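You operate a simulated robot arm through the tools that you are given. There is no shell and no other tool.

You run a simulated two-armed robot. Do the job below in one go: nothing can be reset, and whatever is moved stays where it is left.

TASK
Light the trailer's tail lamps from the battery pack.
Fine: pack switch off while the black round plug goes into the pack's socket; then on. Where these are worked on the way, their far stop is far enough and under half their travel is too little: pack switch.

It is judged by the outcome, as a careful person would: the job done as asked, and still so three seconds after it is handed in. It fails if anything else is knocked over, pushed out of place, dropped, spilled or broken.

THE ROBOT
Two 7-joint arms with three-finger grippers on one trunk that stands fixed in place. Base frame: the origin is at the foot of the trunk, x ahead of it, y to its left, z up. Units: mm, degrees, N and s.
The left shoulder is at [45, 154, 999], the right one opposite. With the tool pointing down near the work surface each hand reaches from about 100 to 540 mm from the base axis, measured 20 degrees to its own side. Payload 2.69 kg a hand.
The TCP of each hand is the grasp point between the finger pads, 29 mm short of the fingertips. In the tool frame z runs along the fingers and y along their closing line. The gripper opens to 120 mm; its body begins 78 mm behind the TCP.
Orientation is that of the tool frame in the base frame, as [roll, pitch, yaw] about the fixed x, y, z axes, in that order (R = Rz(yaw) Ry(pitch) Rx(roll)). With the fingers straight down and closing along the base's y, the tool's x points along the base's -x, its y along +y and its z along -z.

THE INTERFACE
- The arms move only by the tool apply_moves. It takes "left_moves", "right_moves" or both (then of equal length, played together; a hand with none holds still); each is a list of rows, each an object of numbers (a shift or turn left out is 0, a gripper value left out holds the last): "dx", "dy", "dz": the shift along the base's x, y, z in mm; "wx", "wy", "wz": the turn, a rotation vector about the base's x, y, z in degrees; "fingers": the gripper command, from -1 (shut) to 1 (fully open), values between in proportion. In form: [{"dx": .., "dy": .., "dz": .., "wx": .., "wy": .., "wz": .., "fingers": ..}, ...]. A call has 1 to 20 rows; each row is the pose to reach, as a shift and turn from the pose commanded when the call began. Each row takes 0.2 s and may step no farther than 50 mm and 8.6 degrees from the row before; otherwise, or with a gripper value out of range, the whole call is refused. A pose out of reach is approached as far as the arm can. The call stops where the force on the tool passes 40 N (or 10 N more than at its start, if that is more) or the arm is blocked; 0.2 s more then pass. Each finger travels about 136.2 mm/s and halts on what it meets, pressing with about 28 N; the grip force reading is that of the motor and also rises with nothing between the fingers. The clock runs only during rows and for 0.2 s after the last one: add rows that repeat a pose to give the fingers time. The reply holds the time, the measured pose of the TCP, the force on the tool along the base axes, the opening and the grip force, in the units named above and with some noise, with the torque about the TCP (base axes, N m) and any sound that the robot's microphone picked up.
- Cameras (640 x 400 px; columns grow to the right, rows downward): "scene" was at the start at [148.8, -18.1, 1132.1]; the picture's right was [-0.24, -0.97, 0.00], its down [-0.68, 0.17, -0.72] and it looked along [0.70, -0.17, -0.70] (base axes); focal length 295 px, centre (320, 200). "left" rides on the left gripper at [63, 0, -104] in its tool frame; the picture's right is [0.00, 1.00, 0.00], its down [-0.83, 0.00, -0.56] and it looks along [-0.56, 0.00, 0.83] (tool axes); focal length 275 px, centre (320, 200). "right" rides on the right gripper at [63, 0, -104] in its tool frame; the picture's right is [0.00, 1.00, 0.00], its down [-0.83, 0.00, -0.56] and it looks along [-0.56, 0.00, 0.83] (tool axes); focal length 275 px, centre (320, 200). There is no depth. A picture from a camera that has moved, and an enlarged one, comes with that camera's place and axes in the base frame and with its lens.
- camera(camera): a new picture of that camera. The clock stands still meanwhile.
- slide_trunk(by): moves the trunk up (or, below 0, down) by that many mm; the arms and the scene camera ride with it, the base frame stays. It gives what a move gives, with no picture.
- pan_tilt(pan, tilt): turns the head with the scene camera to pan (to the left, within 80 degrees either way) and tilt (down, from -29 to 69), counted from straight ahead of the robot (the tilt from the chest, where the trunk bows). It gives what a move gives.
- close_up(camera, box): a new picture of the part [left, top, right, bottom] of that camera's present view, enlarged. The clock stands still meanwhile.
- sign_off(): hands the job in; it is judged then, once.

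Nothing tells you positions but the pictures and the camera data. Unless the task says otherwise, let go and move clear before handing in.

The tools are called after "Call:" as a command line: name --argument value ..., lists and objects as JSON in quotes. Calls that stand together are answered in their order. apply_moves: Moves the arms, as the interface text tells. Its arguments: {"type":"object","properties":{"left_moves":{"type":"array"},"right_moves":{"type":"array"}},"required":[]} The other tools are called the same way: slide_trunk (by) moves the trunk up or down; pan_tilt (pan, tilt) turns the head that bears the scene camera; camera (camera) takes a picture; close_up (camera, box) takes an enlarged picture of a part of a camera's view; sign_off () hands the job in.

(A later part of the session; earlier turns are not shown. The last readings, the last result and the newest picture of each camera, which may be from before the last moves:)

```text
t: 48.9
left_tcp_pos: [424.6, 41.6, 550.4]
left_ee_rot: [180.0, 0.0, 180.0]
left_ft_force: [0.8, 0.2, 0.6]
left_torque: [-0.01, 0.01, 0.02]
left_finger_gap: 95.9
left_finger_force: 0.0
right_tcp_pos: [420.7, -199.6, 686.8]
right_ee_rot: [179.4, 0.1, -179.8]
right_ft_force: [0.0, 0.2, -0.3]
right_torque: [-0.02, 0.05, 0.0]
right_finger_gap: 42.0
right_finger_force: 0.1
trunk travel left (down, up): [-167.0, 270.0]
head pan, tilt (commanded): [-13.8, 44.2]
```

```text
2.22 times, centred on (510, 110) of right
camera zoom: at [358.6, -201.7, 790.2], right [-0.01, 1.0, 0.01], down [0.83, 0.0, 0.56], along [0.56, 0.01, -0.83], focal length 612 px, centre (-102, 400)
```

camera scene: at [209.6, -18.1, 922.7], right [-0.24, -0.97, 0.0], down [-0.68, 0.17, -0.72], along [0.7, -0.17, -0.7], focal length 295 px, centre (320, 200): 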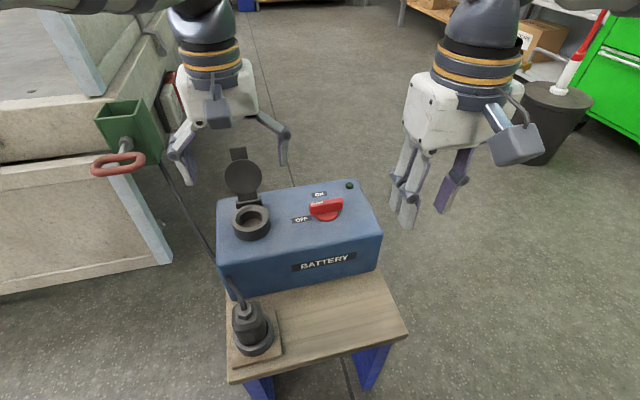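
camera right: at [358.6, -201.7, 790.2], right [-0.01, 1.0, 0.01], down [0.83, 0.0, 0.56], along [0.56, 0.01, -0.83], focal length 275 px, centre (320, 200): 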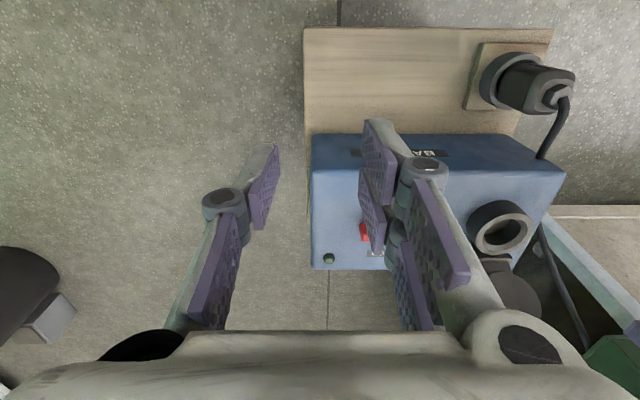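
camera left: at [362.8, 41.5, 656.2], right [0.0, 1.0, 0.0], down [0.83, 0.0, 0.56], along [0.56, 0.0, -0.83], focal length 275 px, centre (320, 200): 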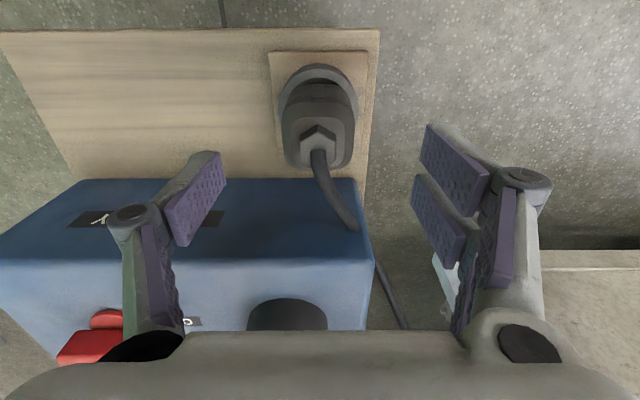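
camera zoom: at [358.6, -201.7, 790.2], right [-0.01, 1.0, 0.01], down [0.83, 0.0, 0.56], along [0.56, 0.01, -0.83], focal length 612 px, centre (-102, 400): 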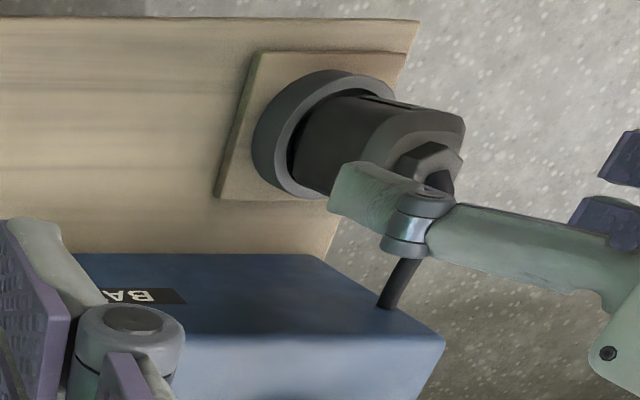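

The hand is centred over the plug. I'll descend to TCP z≈478, keeping the tips above the holder ring, and stop to check.

Call:
apply_moves --left_moves '[{"dy": -1, "dz": -20}, {"dy": -1, "dz": -40}, {"dy": -1, "dz": -58}, {"dy": -1, "dz": -72}, {"dy": -1, "dz": -72}]'

Call:
camera --camera "left"

Call:
close_up --camera "scene" --box '[180, 230, 340, 370]'

Call:
close_up --camera "right" --box '[380, 20, 640, 200]'

```text
t: 50.1
left_tcp_pos: [425.0, 40.9, 479.4]
left_ee_rot: [-179.9, 0.0, 180.0]
left_ft_force: [-0.1, -0.1, 0.3]
left_torque: [0.0, -0.02, -0.01]
left_finger_gap: 95.8
left_finger_force: 0.1
right_tcp_pos: [422.1, -199.0, 685.9]
right_ee_rot: [179.6, 0.1, -179.8]
right_ft_force: [-0.4, 0.9, 0.3]
right_torque: [-0.03, -0.03, -0.01]
right_finger_gap: 42.1
right_finger_force: 0.0
trunk travel left (down, up): [-167.0, 270.0]
head pan, tilt (commanded): [-13.8, 44.2]
```

```text
taken
camera left: at [362.3, 40.8, 585.6], right [0.01, 1.0, 0.0], down [0.83, 0.0, 0.56], along [0.56, 0.0, -0.83], focal length 275 px, centre (320, 200)
```

left: 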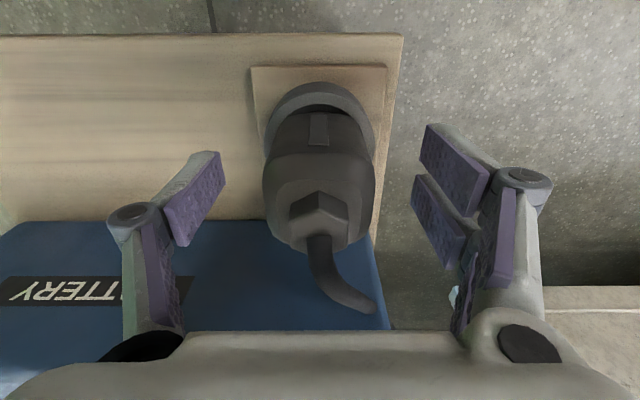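

```text
2.86 times, centred on (260, 300) of scene
camera zoom: at [209.6, -18.1, 922.7], right [-0.24, -0.97, 0.0], down [-0.68, 0.17, -0.72], along [0.7, -0.17, -0.7], focal length 842 px, centre (491, -86)
```

zoom: 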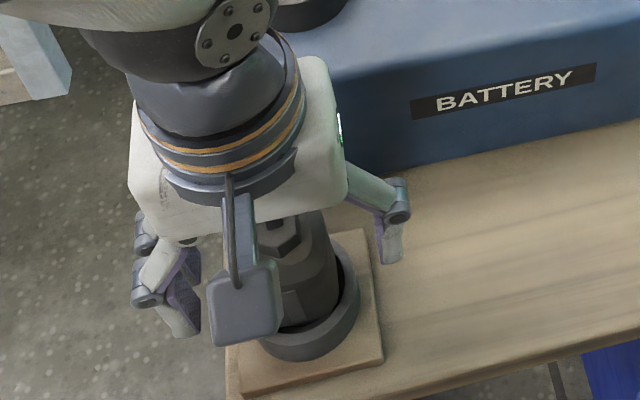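

```text
2.22 times, centred on (510, 110) of right
camera zoom: at [358.6, -201.7, 790.2], right [-0.01, 1.0, 0.01], down [0.83, 0.0, 0.56], along [0.56, 0.01, -0.83], focal length 612 px, centre (-102, 400)
```

zoom: 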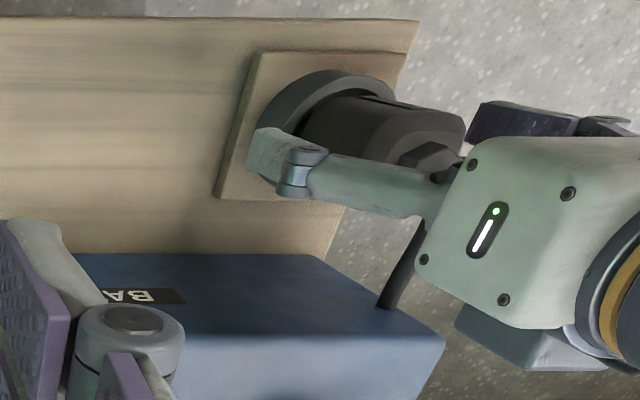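

The plug is centred between the fingers, with the tips clear of the ring and the cable running out between them. Closing on the plug body.

Call:
apply_moves --left_moves '[{"fingers": 0.2}, {"fingers": -0.1}, {"fingers": -0.3}, {"fingers": -0.6}, {"fingers": -1}, {"fingers": -1}]'

Call:
camera --camera "left"

Call:
close_up --camera "right" --box '[380, 20, 640, 200]'

```text
t: 51.5
left_tcp_pos: [424.9, 40.3, 479.9]
left_ee_rot: [-180.0, 0.0, -180.0]
left_ft_force: [0.1, -1.4, 0.4]
left_torque: [-0.02, 0.02, 0.02]
left_finger_gap: 44.1
left_finger_force: 27.8
right_tcp_pos: [421.1, -199.1, 686.4]
right_ee_rot: [179.6, 0.0, -179.8]
right_ft_force: [-0.6, -0.4, 0.7]
right_torque: [-0.01, -0.03, -0.01]
right_finger_gap: 42.0
right_finger_force: 0.1
trunk travel left (down, up): [-167.0, 270.0]
head pan, tilt (commanded): [-13.8, 44.2]
```

```text
taken
camera left: at [362.3, 40.8, 585.8], right [0.0, 1.0, 0.0], down [0.83, 0.0, 0.56], along [0.56, 0.0, -0.83], focal length 275 px, centre (320, 200)
```

left: 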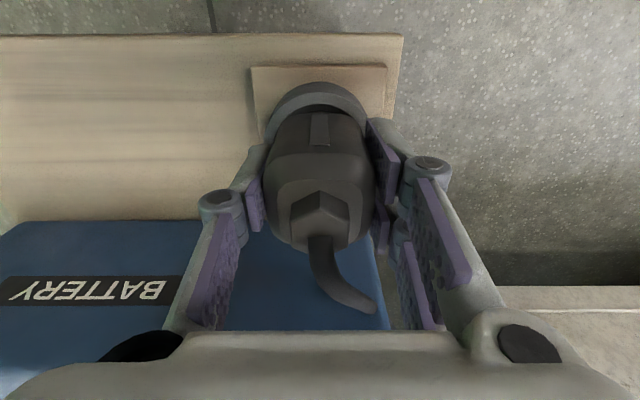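

```text
2.22 times, centred on (510, 110) of right
camera zoom: at [358.5, -201.7, 790.2], right [-0.01, 1.0, 0.01], down [0.83, 0.0, 0.56], along [0.56, 0.01, -0.83], focal length 612 px, centre (-102, 400)
```

zoom: 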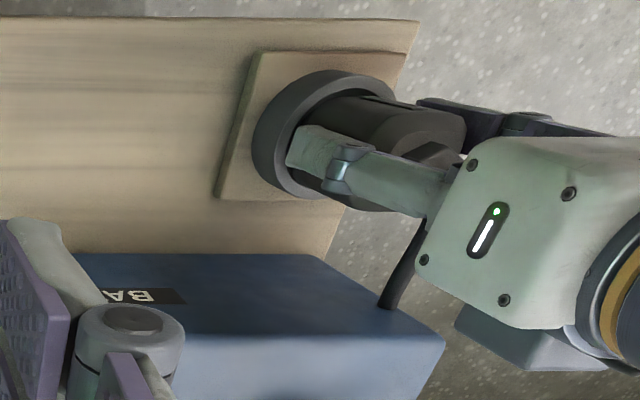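

The plug is held firmly, with a 44 mm gap at 28 N and well centred. Lifting it straight out of the holder now.

Call:
apply_moves --left_moves '[{"dz": 6}, {"dz": 14}, {"dz": 24}, {"dz": 36}, {"dz": 48}, {"dz": 62}, {"dz": 62}]'

Call:
close_up --camera "scene" --box '[160, 190, 360, 370]'

Call:
close_up --camera "right" --box '[380, 20, 640, 200]'

Call:
camera --camera "left"

```text
t: 53.1
left_tcp_pos: [423.5, 40.2, 541.6]
left_ee_rot: [179.9, 0.0, 180.0]
left_ft_force: [0.4, 0.4, -1.2]
left_torque: [-0.01, 0.0, -0.02]
left_finger_gap: 44.3
left_finger_force: 28.1
right_tcp_pos: [422.3, -200.8, 686.1]
right_ee_rot: [179.6, 0.1, -179.8]
right_ft_force: [-0.1, -0.5, -0.1]
right_torque: [-0.03, -0.01, 0.01]
right_finger_gap: 42.0
right_finger_force: 0.0
trunk travel left (down, up): [-167.0, 270.0]
head pan, tilt (commanded): [-13.8, 44.2]
```

```text
2.22 times, centred on (260, 280) of scene
camera zoom: at [209.6, -18.0, 922.7], right [-0.24, -0.97, 0.0], down [-0.68, 0.17, -0.72], along [0.7, -0.17, -0.7], focal length 655 px, centre (453, 22)
```

zoom: 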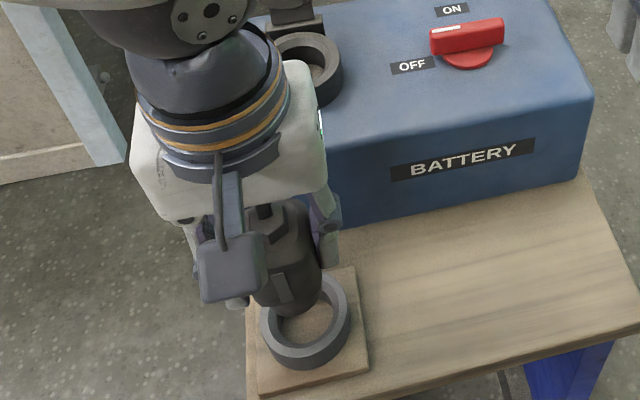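

```text
2.22 times, centred on (510, 110) of right
camera zoom: at [358.6, -201.6, 790.2], right [-0.01, 1.0, 0.01], down [0.83, 0.0, 0.56], along [0.56, 0.01, -0.83], focal length 612 px, centre (-102, 400)
```

zoom: 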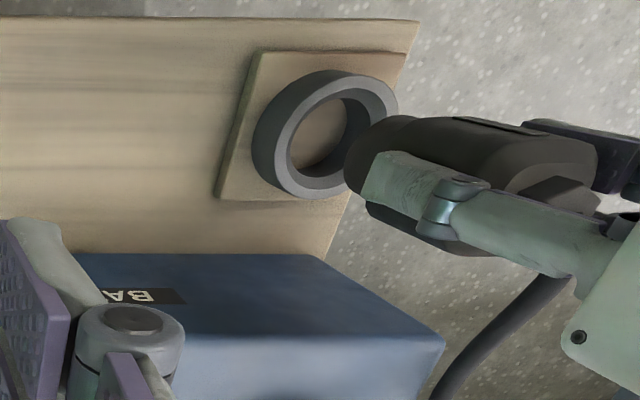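

```text
taken
camera left: at [362.1, 40.6, 647.9], right [0.0, 1.0, 0.0], down [0.83, 0.0, 0.56], along [0.56, 0.0, -0.83], focal length 275 px, centre (320, 200)
```

left: 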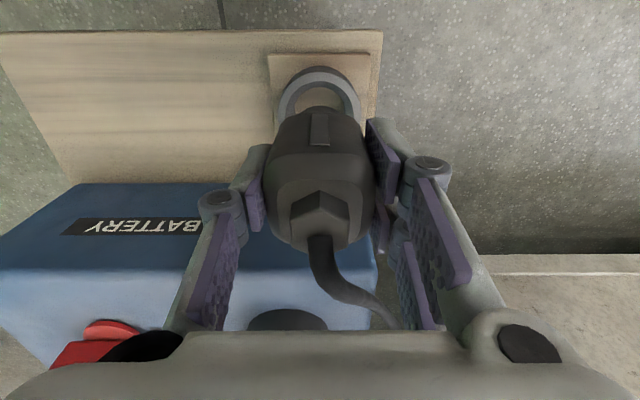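

The plug is out cleanly with a round nose and the load is small. I'll raise it well above the socket and carry it over.

Call:
apply_moves --left_moves '[{"dz": 30}, {"dz": 65}, {"dz": 100}, {"dz": 118}, {"dx": 30, "dy": -5, "dz": 120}, {"dx": 60, "dy": -10, "dz": 120}, {"dx": 90, "dy": -15, "dz": 120}, {"dx": 120, "dy": -20, "dz": 120}, {"dx": 140, "dy": -24, "dz": 120}, {"dx": 147, "dy": -25.5, "dz": 120}, {"dx": 147, "dy": -25.5, "dz": 120}]'

Call:
camera --camera "scene"

Call:
close_up --camera "scene" --box '[180, 110, 320, 250]'

Call:
camera --camera "right"

Call:
camera --camera "left"

```text
t: 55.5
left_tcp_pos: [571.4, 15.1, 661.3]
left_ee_rot: [-180.0, 0.0, 179.9]
left_ft_force: [-0.8, 0.4, -1.7]
left_torque: [-0.01, -0.01, 0.0]
left_finger_gap: 44.2
left_finger_force: 27.7
right_tcp_pos: [421.5, -199.8, 687.1]
right_ee_rot: [179.6, -0.1, -179.7]
right_ft_force: [-0.2, 0.8, 0.8]
right_torque: [-0.03, 0.05, -0.02]
right_finger_gap: 42.0
right_finger_force: 0.1
trunk travel left (down, up): [-167.0, 270.0]
head pan, tilt (commanded): [-13.8, 44.2]
```

```text
taken
camera scene: at [209.6, -18.1, 922.7], right [-0.24, -0.97, 0.0], down [-0.68, 0.17, -0.72], along [0.7, -0.17, -0.7], focal length 295 px, centre (320, 200)
```

scene: 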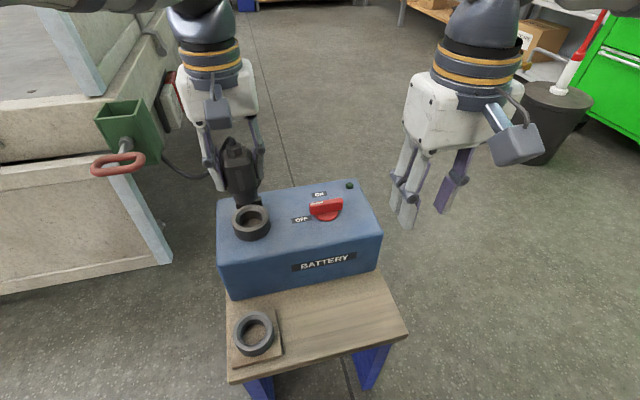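

```text
2.86 times, centred on (250, 180) of scene
camera zoom: at [209.6, -18.1, 922.7], right [-0.24, -0.97, 0.0], down [-0.68, 0.17, -0.72], along [0.7, -0.17, -0.7], focal length 842 px, centre (520, 257)
```

zoom: 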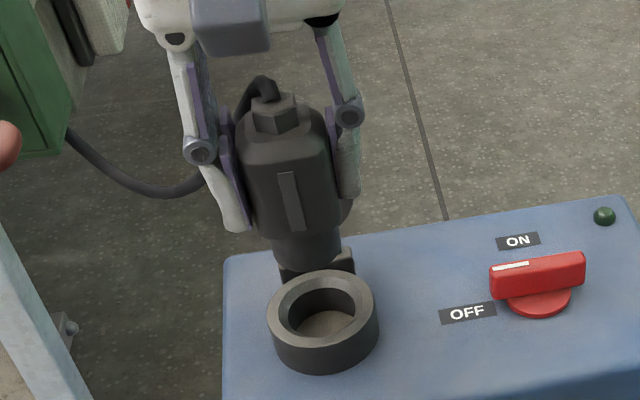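

```text
taken
camera right: at [358.6, -201.7, 790.2], right [-0.01, 1.0, 0.01], down [0.83, 0.0, 0.56], along [0.56, 0.01, -0.83], focal length 275 px, centre (320, 200)
```

right: 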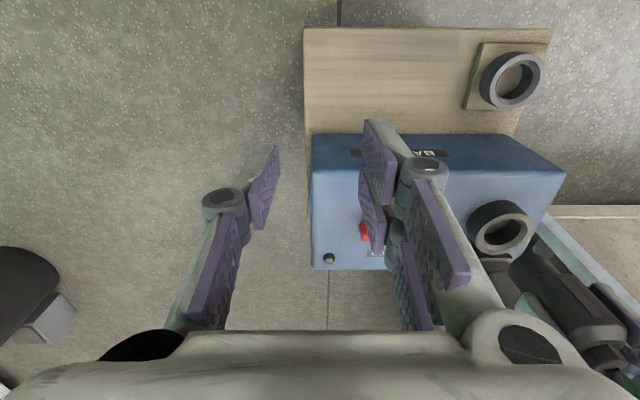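

```text
taken
camera left: at [509.6, 14.9, 767.5], right [0.01, 1.0, 0.0], down [0.83, 0.0, 0.56], along [0.56, 0.0, -0.83], focal length 275 px, centre (320, 200)
```

left: 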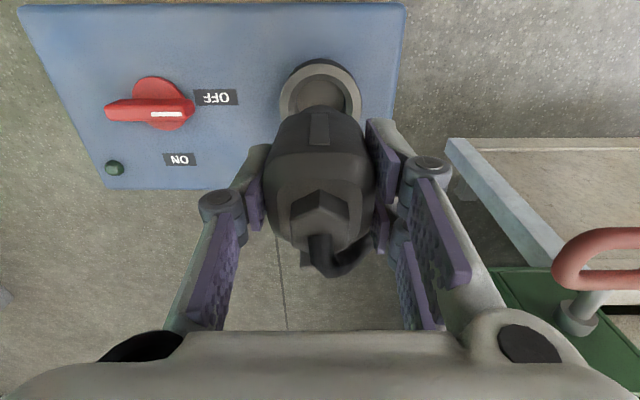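

The plug hangs above the socket with the cable trailing behind it. I'll zoom in to compare the nose axis with the bore before lowering.

Call:
close_up --camera "scene" --box '[210, 150, 290, 250]'

Call:
close_up --camera "right" --box '[450, 180, 640, 370]'

Call:
close_up --camera "left" --box '[250, 40, 390, 180]'

```text
4.00 times, centred on (250, 200) of scene
camera zoom: at [209.6, -18.1, 922.7], right [-0.24, -0.97, 0.0], down [-0.68, 0.17, -0.72], along [0.7, -0.17, -0.7], focal length 1179 px, centre (600, 200)
```

zoom: 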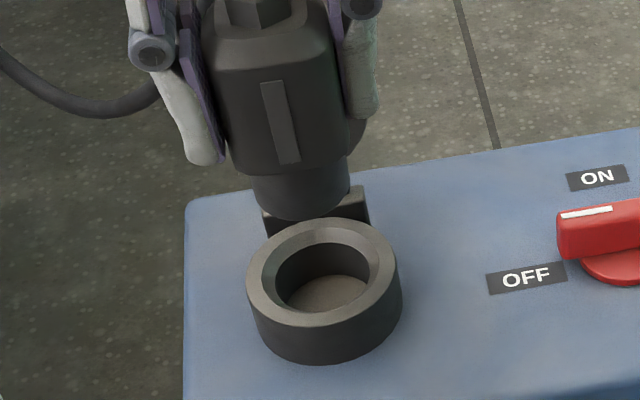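

```text
2.11 times, centred on (545, 275) of right
camera zoom: at [358.6, -201.7, 790.2], right [-0.01, 1.0, 0.01], down [0.83, 0.0, 0.56], along [0.56, 0.01, -0.83], focal length 580 px, centre (-154, 42)
```

zoom: 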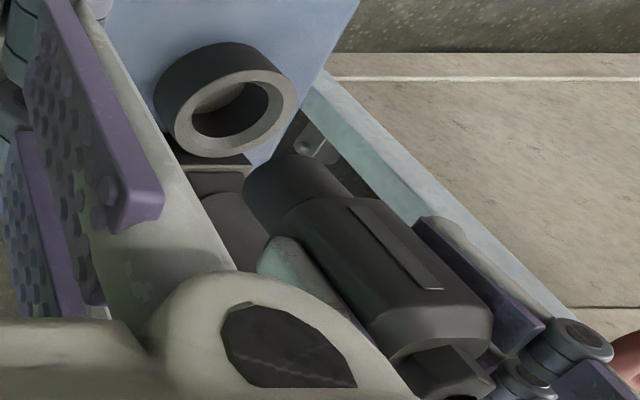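

```text
2.86 times, centred on (320, 110) of left
camera zoom: at [509.6, 14.9, 767.5], right [0.01, 1.0, 0.0], down [0.83, 0.0, 0.56], along [0.56, 0.0, -0.83], focal length 786 px, centre (320, 457)
```

zoom: 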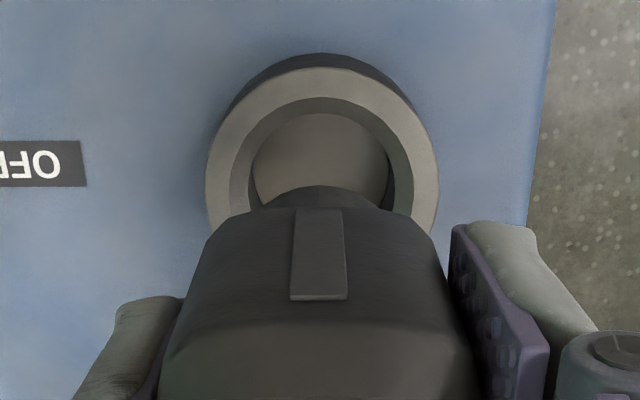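

The nose axis is within about 1 mm of the bore centre, inside the 5 mm chamfer. I'll lower the plug to just above the rim and then recheck.

Call:
apply_moves --left_moves '[{"dx": 0.4, "dz": -12}, {"dx": 0.4, "dz": -24}, {"dx": 0.4, "dz": -36}, {"dx": 0.4, "dz": -44}, {"dx": 0.4, "dz": -44}]'

Call:
close_up --camera "scene" --box '[210, 150, 290, 250]'

Call:
close_up --camera "right" --box '[450, 180, 640, 370]'

Call:
close_up --camera "left" --box '[250, 40, 390, 180]'

```text
t: 56.7
left_tcp_pos: [571.5, 14.2, 618.5]
left_ee_rot: [-179.9, 0.0, 180.0]
left_ft_force: [0.4, 0.8, -1.1]
left_torque: [0.0, 0.01, 0.02]
left_finger_gap: 43.9
left_finger_force: 27.7
right_tcp_pos: [422.0, -200.9, 685.9]
right_ee_rot: [179.6, 0.0, -179.9]
right_ft_force: [0.0, 0.3, 0.0]
right_torque: [0.02, 0.02, 0.02]
right_finger_gap: 41.8
right_finger_force: 0.0
trunk travel left (down, up): [-167.0, 270.0]
head pan, tilt (commanded): [-13.8, 44.2]
```

```text
4.00 times, centred on (250, 200) of scene
camera zoom: at [209.6, -18.1, 922.7], right [-0.24, -0.97, 0.0], down [-0.68, 0.17, -0.72], along [0.7, -0.17, -0.7], focal length 1179 px, centre (600, 200)
```

zoom: 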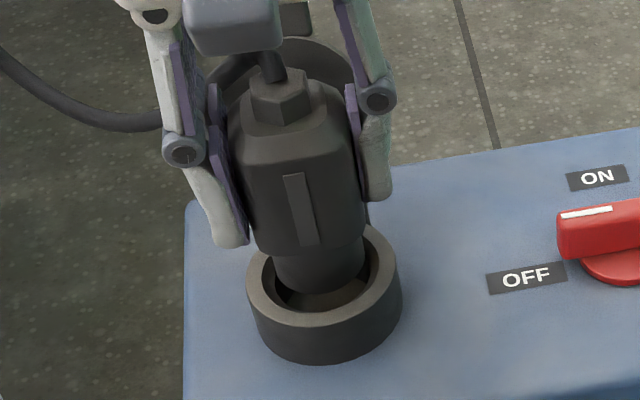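

```text
2.11 times, centred on (545, 275) of right
camera zoom: at [358.6, -201.7, 790.2], right [-0.01, 1.0, 0.01], down [0.83, 0.0, 0.56], along [0.56, 0.01, -0.83], focal length 580 px, centre (-154, 42)
```

zoom: 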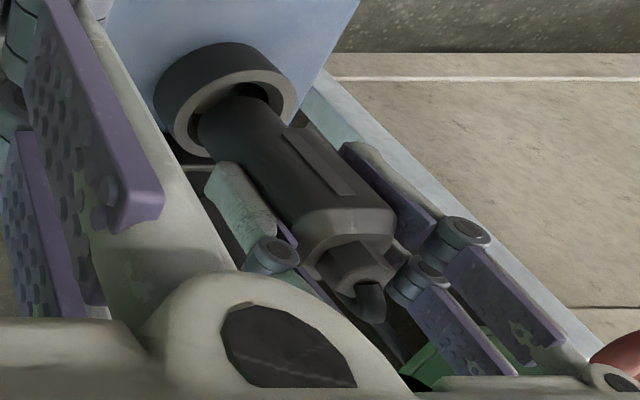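

```text
2.86 times, centred on (320, 110) of left
camera zoom: at [509.4, 15.1, 723.7], right [0.0, 1.0, 0.0], down [0.83, 0.0, 0.56], along [0.56, 0.0, -0.83], focal length 786 px, centre (320, 457)
```

zoom: 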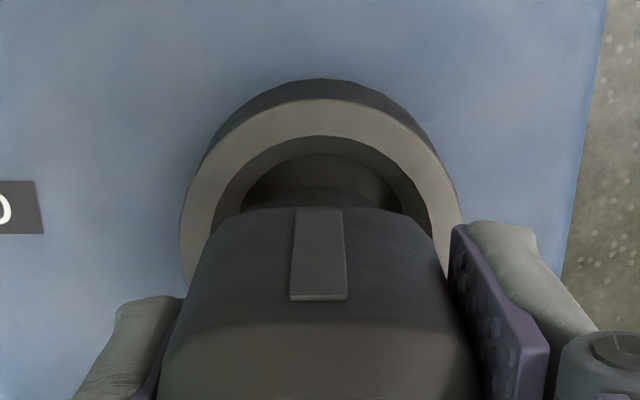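

It looks aligned from the scene view, but I want a closer look from the right-hand camera before entering the bore.

Call:
close_up --camera "right" --box '[490, 190, 590, 270]'

Call:
close_up --camera "scene" --box '[225, 185, 281, 245]'

```text
5.00 times, centred on (540, 230) of right
camera zoom: at [358.6, -201.7, 790.2], right [-0.01, 1.0, 0.01], down [0.83, 0.0, 0.56], along [0.56, 0.01, -0.83], focal length 1376 px, centre (-780, 50)
```

zoom: 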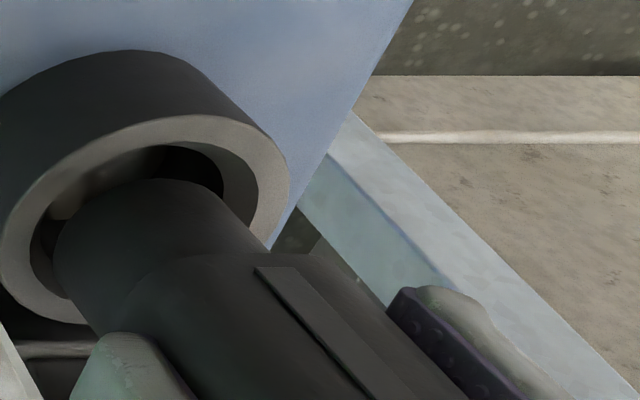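

```text
6.67 times, centred on (253, 215) of scene
camera zoom: at [209.6, -18.1, 922.7], right [-0.24, -0.97, 0.0], down [-0.68, 0.17, -0.72], along [0.7, -0.17, -0.7], focal length 1965 px, centre (767, 100)
```

zoom: 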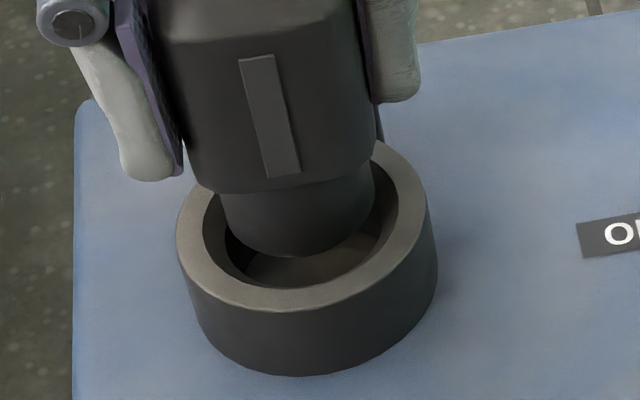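

Comparing the views, the plug axis sits about 2.5-3 mm too far in x, with y well aligned. I'll shift back 2.5 mm and lower slowly into the chamfer while watching the forces.

Call:
apply_moves --left_moves '[{"dx": -2.5}, {"dx": -2.5, "dz": -4}, {"dx": -2.5, "dz": -8}, {"dx": -2.5, "dz": -12}, {"dx": -2.5, "dz": -15}, {"dx": -2.5, "dz": -15}]'

Call:
close_up --camera "scene" --box '[225, 185, 281, 245]'

Call:
close_up --camera "right" --box '[490, 190, 590, 270]'

```text
t: 58.1
left_tcp_pos: [568.6, 14.7, 603.5]
left_ee_rot: [180.0, 0.0, -180.0]
left_ft_force: [0.4, -0.4, -1.4]
left_torque: [-0.01, -0.02, 0.01]
left_finger_gap: 44.4
left_finger_force: 27.9
right_tcp_pos: [421.2, -200.2, 685.9]
right_ee_rot: [179.6, 0.0, -179.8]
right_ft_force: [0.2, 0.5, 0.0]
right_torque: [-0.01, -0.03, 0.01]
right_finger_gap: 42.0
right_finger_force: 0.1
trunk travel left (down, up): [-167.0, 270.0]
head pan, tilt (commanded): [-13.8, 44.2]
```

```text
6.67 times, centred on (253, 215) of scene
camera zoom: at [209.6, -18.1, 922.7], right [-0.24, -0.97, 0.0], down [-0.68, 0.17, -0.72], along [0.7, -0.17, -0.7], focal length 1965 px, centre (767, 100)
```

zoom: 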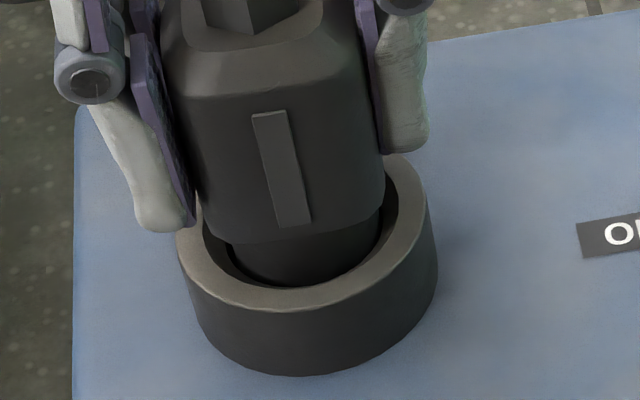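

```text
5.00 times, centred on (540, 230) of right
camera zoom: at [358.6, -201.7, 790.2], right [-0.01, 1.0, 0.01], down [0.83, 0.0, 0.56], along [0.56, 0.01, -0.83], focal length 1376 px, centre (-780, 50)
```

zoom: 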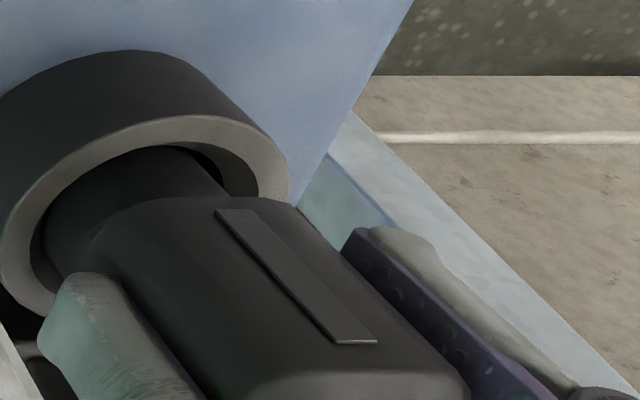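

The nose is entering the chamfer with no contact force. Continuing down in small steps.

Call:
apply_moves --left_moves '[{"dz": -2}, {"dz": -4}, {"dz": -6}, {"dz": -8}, {"dz": -10}, {"dz": -10}]'

Call:
close_up --camera "scene" --box '[225, 185, 281, 245]'

Call:
close_up --camera "right" --box '[490, 190, 590, 270]'

```text
t: 59.5
left_tcp_pos: [569.7, 14.0, 592.5]
left_ee_rot: [180.0, 0.0, -180.0]
left_ft_force: [-1.1, 1.6, 5.5]
left_torque: [-0.02, -0.04, 0.0]
left_finger_gap: 44.4
left_finger_force: 27.9
right_tcp_pos: [421.2, -200.6, 686.1]
right_ee_rot: [179.6, -0.1, -179.7]
right_ft_force: [-0.3, 0.1, -0.3]
right_torque: [0.01, 0.02, 0.0]
right_finger_gap: 42.0
right_finger_force: 0.1
trunk travel left (down, up): [-167.0, 270.0]
head pan, tilt (commanded): [-13.8, 44.2]
```

```text
6.67 times, centred on (253, 215) of scene
camera zoom: at [209.2, -18.1, 922.8], right [-0.24, -0.97, 0.0], down [-0.68, 0.17, -0.72], along [0.7, -0.17, -0.7], focal length 1965 px, centre (767, 100)
```

zoom: 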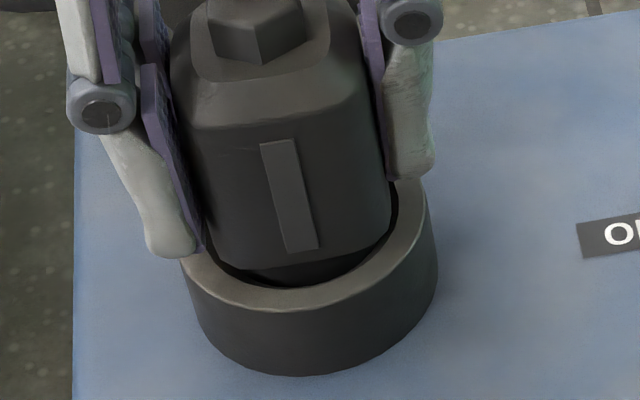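

```text
5.00 times, centred on (540, 230) of right
camera zoom: at [358.2, -201.7, 790.4], right [-0.01, 1.0, 0.01], down [0.83, 0.0, 0.56], along [0.56, 0.01, -0.83], focal length 1376 px, centre (-780, 50)
```

zoom: 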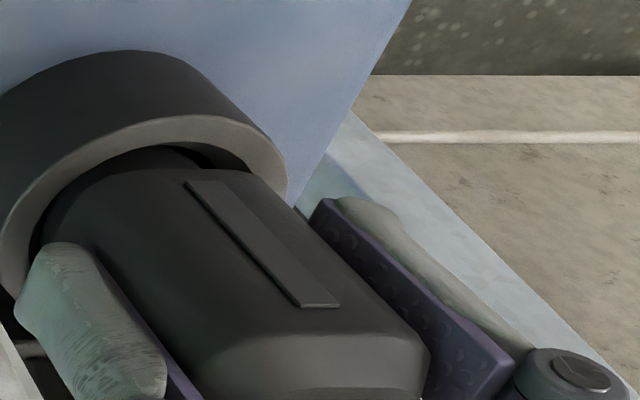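

There is a light insertion force of about 5 N with little side load, so the nose is sliding in. I'll continue down.

Call:
apply_moves --left_moves '[{"dz": -2}, {"dz": -4}, {"dz": -6}, {"dz": -8}, {"dz": -10}, {"dz": -12}, {"dz": -12}]'

Call:
close_up --camera "scene" --box '[225, 185, 281, 245]'

Call:
close_up --camera "right" --box '[490, 190, 590, 270]'

```text
t: 61.1
left_tcp_pos: [568.8, 14.6, 582.7]
left_ee_rot: [180.0, 0.1, 180.0]
left_ft_force: [1.8, -0.8, 24.7]
left_torque: [0.03, -0.07, 0.01]
left_finger_gap: 44.2
left_finger_force: 29.0
right_tcp_pos: [420.9, -199.5, 687.7]
right_ee_rot: [179.6, 0.1, -179.7]
right_ft_force: [0.2, 0.3, -0.2]
right_torque: [0.03, -0.03, -0.02]
right_finger_gap: 42.2
right_finger_force: 0.1
trunk travel left (down, up): [-167.0, 270.0]
head pan, tilt (commanded): [-13.8, 44.2]
```

```text
6.67 times, centred on (253, 215) of scene
camera zoom: at [208.2, -18.1, 923.1], right [-0.24, -0.97, 0.0], down [-0.68, 0.17, -0.72], along [0.7, -0.17, -0.7], focal length 1965 px, centre (767, 100)
```

zoom: 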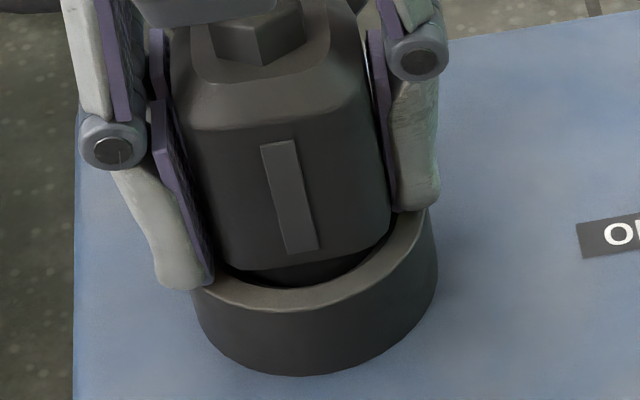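

```text
5.00 times, centred on (540, 230) of right
camera zoom: at [357.5, -201.7, 790.8], right [-0.01, 1.0, 0.01], down [0.83, 0.0, 0.56], along [0.56, 0.01, -0.83], focal length 1376 px, centre (-780, 50)
```

zoom: 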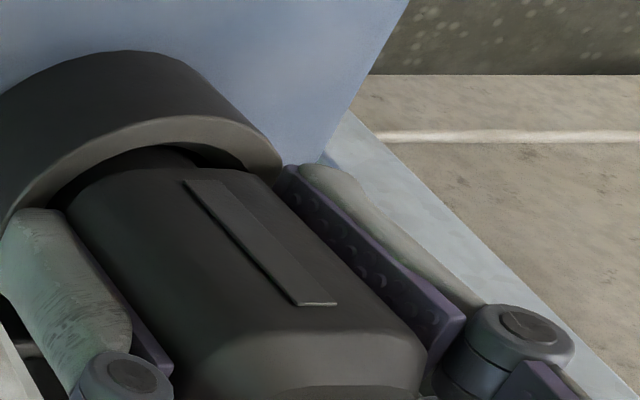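

The plug stopped moving and the fingers slid down its sides at about 25 N, so it has either bottomed or needs a firmer push. I'll inspect the gap at high zoom before deciding.

Call:
close_up --camera "scene" --box '[232, 200, 272, 240]'

Call:
close_up --camera "right" --box '[485, 185, 545, 235]'

Call:
close_up --camera "left" --box '[260, 40, 380, 140]'

Call:
camera --camera "scene"

```text
10.00 times, centred on (252, 220) of scene
camera zoom: at [208.2, -18.1, 923.1], right [-0.24, -0.97, 0.0], down [-0.68, 0.17, -0.72], along [0.7, -0.17, -0.7], focal length 2947 px, centre (1000, 0)
```

zoom: 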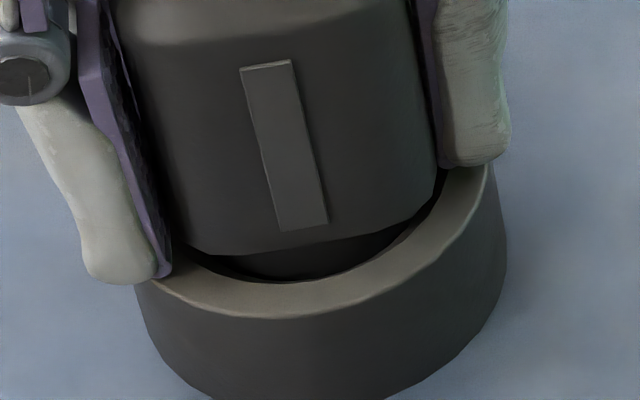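

```text
8.00 times, centred on (515, 210) of right
camera zoom: at [357.5, -201.7, 790.8], right [-0.01, 1.0, 0.01], down [0.83, 0.0, 0.56], along [0.56, 0.01, -0.83], focal length 2202 px, centre (-1240, 120)
```

zoom: 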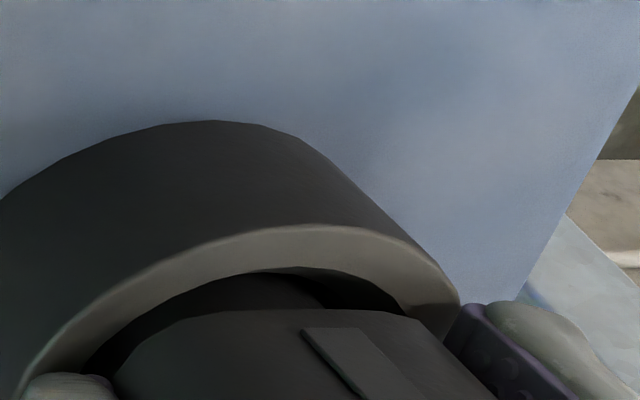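

```text
4.00 times, centred on (320, 90) of left
camera zoom: at [506.5, 14.9, 687.7], right [0.0, 1.0, 0.0], down [0.83, 0.0, 0.56], along [0.56, 0.0, -0.83], focal length 1101 px, centre (320, 640)
```

zoom: 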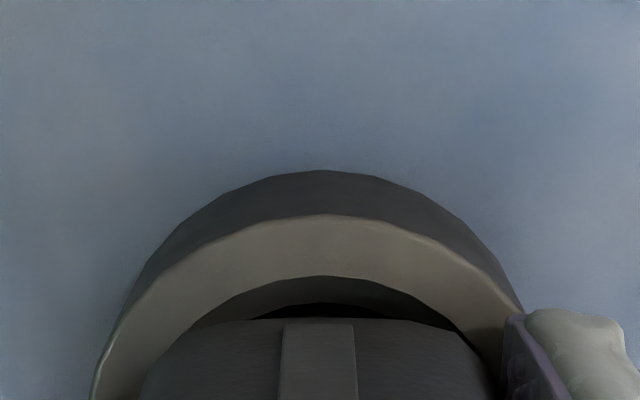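

```text
taken
camera scene: at [208.2, -18.1, 923.1], right [-0.24, -0.97, 0.0], down [-0.68, 0.17, -0.72], along [0.7, -0.17, -0.7], focal length 295 px, centre (320, 200)
```

scene: 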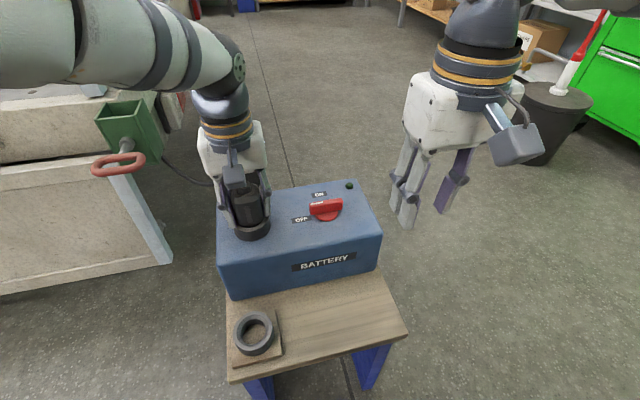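

From this view the body sits about 3-4 mm above the rim, and the nose bottom is at the bore floor by my measurements, so it looks seated. I'll check the cable's path around the fingers before releasing.

Call:
camera --camera "left"

Call:
close_up --camera "scene" --box '[140, 110, 300, 250]'

Call:
camera --camera "right"

```text
taken
camera left: at [506.5, 14.9, 687.7], right [0.0, 1.0, 0.0], down [0.83, 0.0, 0.56], along [0.56, 0.0, -0.83], focal length 275 px, centre (320, 200)
```

left: 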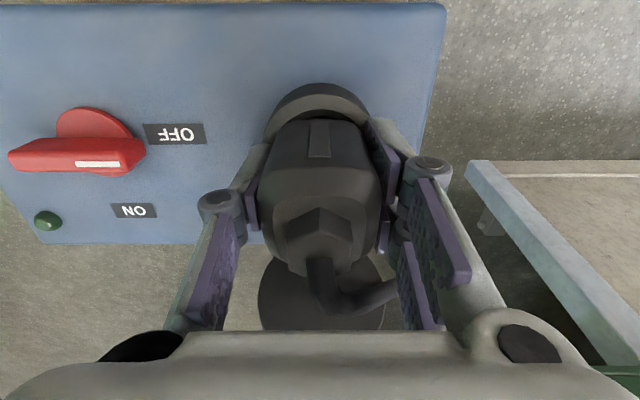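

```text
2.86 times, centred on (220, 180) of scene
camera zoom: at [208.2, -18.1, 923.1], right [-0.24, -0.97, 0.0], down [-0.68, 0.17, -0.72], along [0.7, -0.17, -0.7], focal length 842 px, centre (606, 257)
```

zoom: 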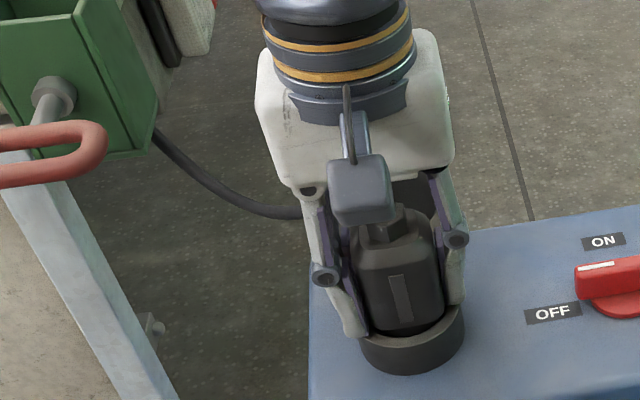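

```text
taken
camera right: at [357.5, -201.7, 790.8], right [-0.01, 1.0, 0.01], down [0.83, 0.0, 0.56], along [0.56, 0.01, -0.83], focal length 275 px, centre (320, 200)
```

right: 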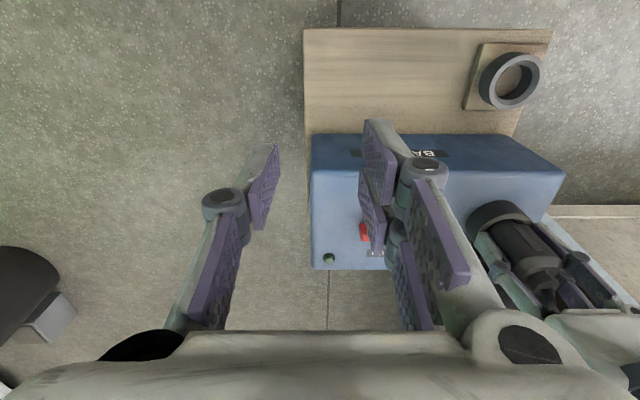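

The cable runs behind the +y fingers and won't snag on release. I'll let go, raise the hand, and then use the fingertips on the plug's top shoulders to press it down and confirm it is fully home before switching on.

Call:
apply_moves --left_moves '[{"dz": 1, "fingers": -0.1}, {"dz": 1, "fingers": 0.2}, {"dz": 10, "fingers": 0.2}, {"dz": 25, "fingers": 0.2}, {"dz": 45, "fingers": 0.2}, {"dz": 65, "fingers": 0.2}, {"dz": 85, "fingers": 0.2}, {"dz": 85, "fingers": 0.2}]'

Call:
camera --camera "left"

Call:
close_up --camera "scene" --box '[190, 130, 310, 250]'

Call:
close_up --camera "right" --box '[440, 180, 640, 340]'

```text
t: 62.9
left_tcp_pos: [569.5, 14.9, 666.7]
left_ee_rot: [180.0, 0.1, -180.0]
left_ft_force: [0.1, -0.1, -1.2]
left_torque: [-0.02, 0.0, 0.02]
left_finger_gap: 72.2
left_finger_force: 0.1
right_tcp_pos: [421.7, -200.4, 686.0]
right_ee_rot: [179.5, 0.0, -179.8]
right_ft_force: [0.5, 0.8, 0.4]
right_torque: [0.01, 0.02, -0.01]
right_finger_gap: 41.7
right_finger_force: 0.1
trunk travel left (down, up): [-167.0, 270.0]
head pan, tilt (commanded): [-13.8, 44.2]
```

```text
taken
camera left: at [507.1, 15.3, 772.7], right [0.0, 1.0, 0.0], down [0.83, 0.0, 0.56], along [0.56, 0.0, -0.83], focal length 275 px, centre (320, 200)
```

left: 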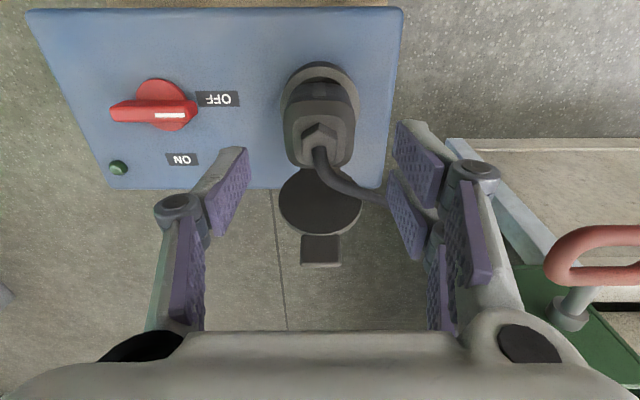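

```text
3.33 times, centred on (250, 190) of scene
camera zoom: at [209.5, -18.1, 922.7], right [-0.24, -0.97, 0.0], down [-0.68, 0.17, -0.72], along [0.7, -0.17, -0.7], focal length 982 px, centre (553, 233)
```

zoom: 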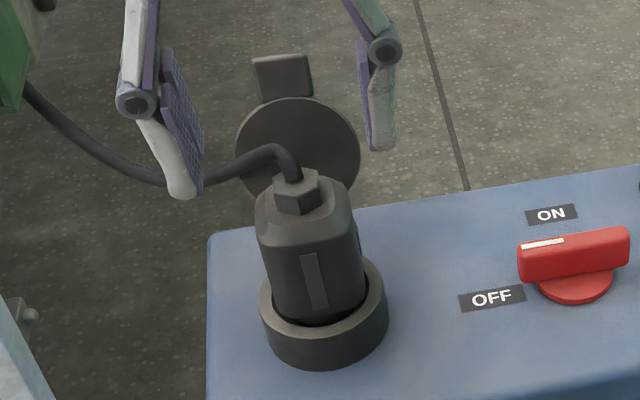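

```text
2.50 times, centred on (540, 260) of right
camera zoom: at [358.5, -201.7, 790.2], right [-0.01, 1.0, 0.01], down [0.83, 0.0, 0.56], along [0.56, 0.01, -0.83], focal length 688 px, centre (-230, 50)
```

zoom: 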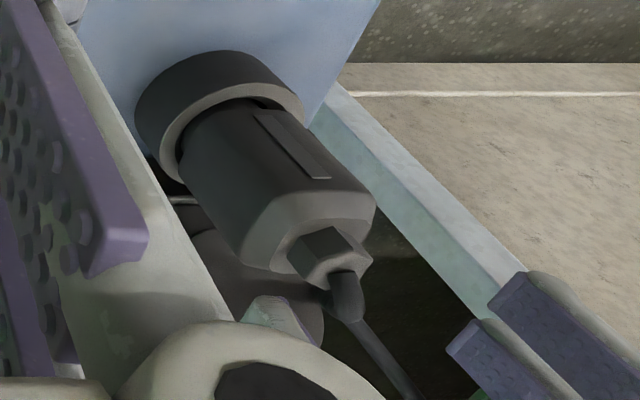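

The plug stands upright in the socket by itself and nothing shifted. I'll zoom in now that the view is clear, to judge its seating depth.

Call:
close_up --camera "scene" --box '[232, 180, 272, 240]'

Call:
close_up --camera "right" --box '[490, 190, 570, 270]'

Call:
close_up --camera "left" --box '[270, 50, 370, 180]'

```text
6.67 times, centred on (252, 210) of scene
camera zoom: at [209.5, -18.1, 922.7], right [-0.24, -0.97, 0.0], down [-0.68, 0.17, -0.72], along [0.7, -0.17, -0.7], focal length 1965 px, centre (773, 133)
```

zoom: 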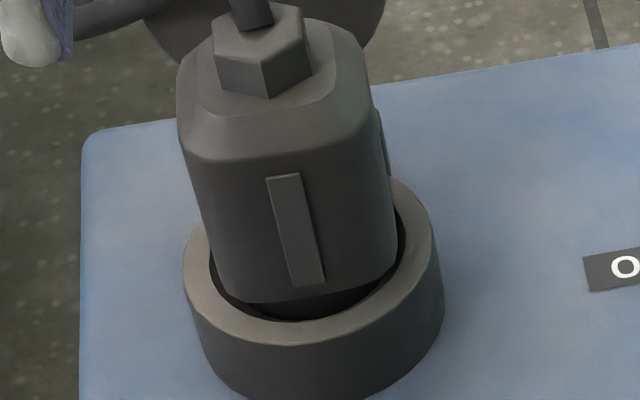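

```text
5.00 times, centred on (530, 230) of right
camera zoom: at [358.5, -201.7, 790.2], right [-0.01, 1.0, 0.01], down [0.83, 0.0, 0.56], along [0.56, 0.01, -0.83], focal length 1376 px, centre (-730, 50)
```

zoom: 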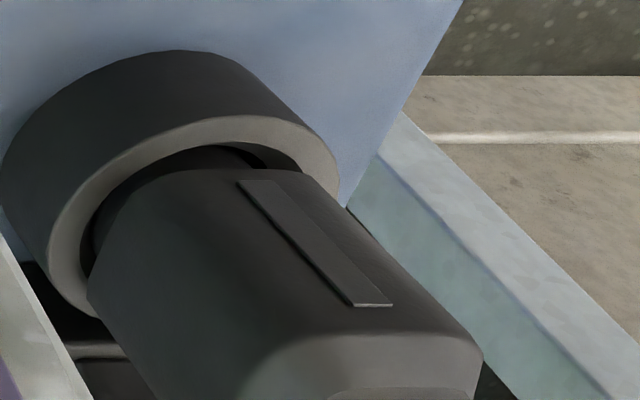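

```text
3.08 times, centred on (320, 115) of left
camera zoom: at [507.1, 15.3, 772.7], right [0.0, 1.0, 0.0], down [0.83, 0.0, 0.56], along [0.56, 0.0, -0.83], focal length 847 px, centre (320, 462)
```

zoom: 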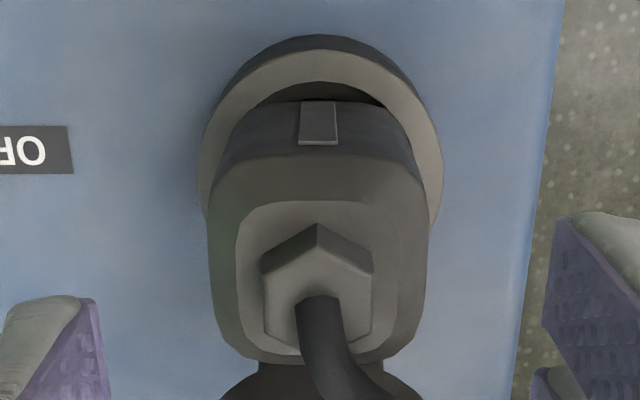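

I estimate the plug could still be 3-4 mm short of the bore floor. To be certain it's home before power-up, I'll press on its top shoulders with the fingertips straddling the nut. The hand will be yawed 45° so the cable runs clear between the fingers.

Call:
apply_moves --left_moves '[{"dz": 20}, {"dz": 40, "dx": 1}, {"dx": 2.5, "dz": 40, "wz": 7.5}, {"dx": 2.5, "dz": 40, "wz": 15}, {"dx": 2.5, "dz": 40, "wz": 22.5}, {"dx": 2.5, "dz": 40, "wz": 30}, {"dx": 2.5, "dz": 40, "wz": 37.5}, {"dx": 2.5, "dz": 40, "wz": 45, "fingers": -0.2}, {"dx": 2.5, "dz": 40, "wz": 45, "fingers": -0.4}, {"dx": 2.5, "dz": 40, "wz": 45, "fingers": -0.4}]'

Call:
camera --camera "left"

Call:
camera --camera "scene"

```text
t: 65.1
left_tcp_pos: [571.2, 13.4, 705.1]
left_ee_rot: [-179.9, 0.1, -135.0]
left_ft_force: [-0.5, 0.1, 0.2]
left_torque: [0.01, -0.03, 0.0]
left_finger_gap: 36.0
left_finger_force: 0.1
right_tcp_pos: [421.8, -200.0, 687.1]
right_ee_rot: [179.7, 0.1, -179.8]
right_ft_force: [0.1, -0.2, 0.0]
right_torque: [0.04, -0.01, -0.05]
right_finger_gap: 42.0
right_finger_force: 0.1
trunk travel left (down, up): [-167.0, 270.0]
head pan, tilt (commanded): [-13.8, 44.2]
```

```text
taken
camera left: at [527.9, -29.9, 811.7], right [-0.7, 0.71, 0.0], down [0.59, 0.59, 0.56], along [0.39, 0.39, -0.83], focal length 275 px, centre (320, 200)
```

left: 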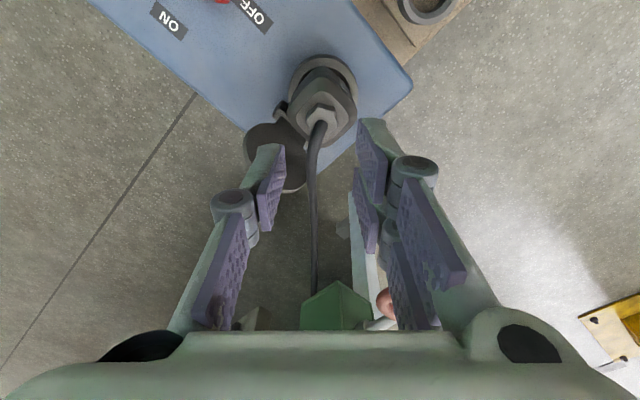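

```text
taken
camera scene: at [209.5, -18.1, 922.7], right [-0.24, -0.97, 0.0], down [-0.68, 0.17, -0.72], along [0.7, -0.17, -0.7], focal length 295 px, centre (320, 200)
```

scene: 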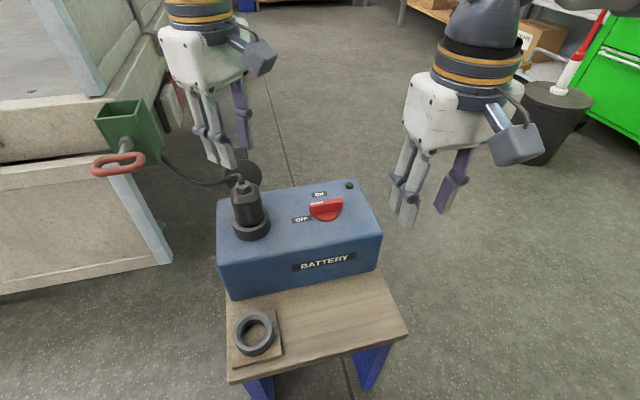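

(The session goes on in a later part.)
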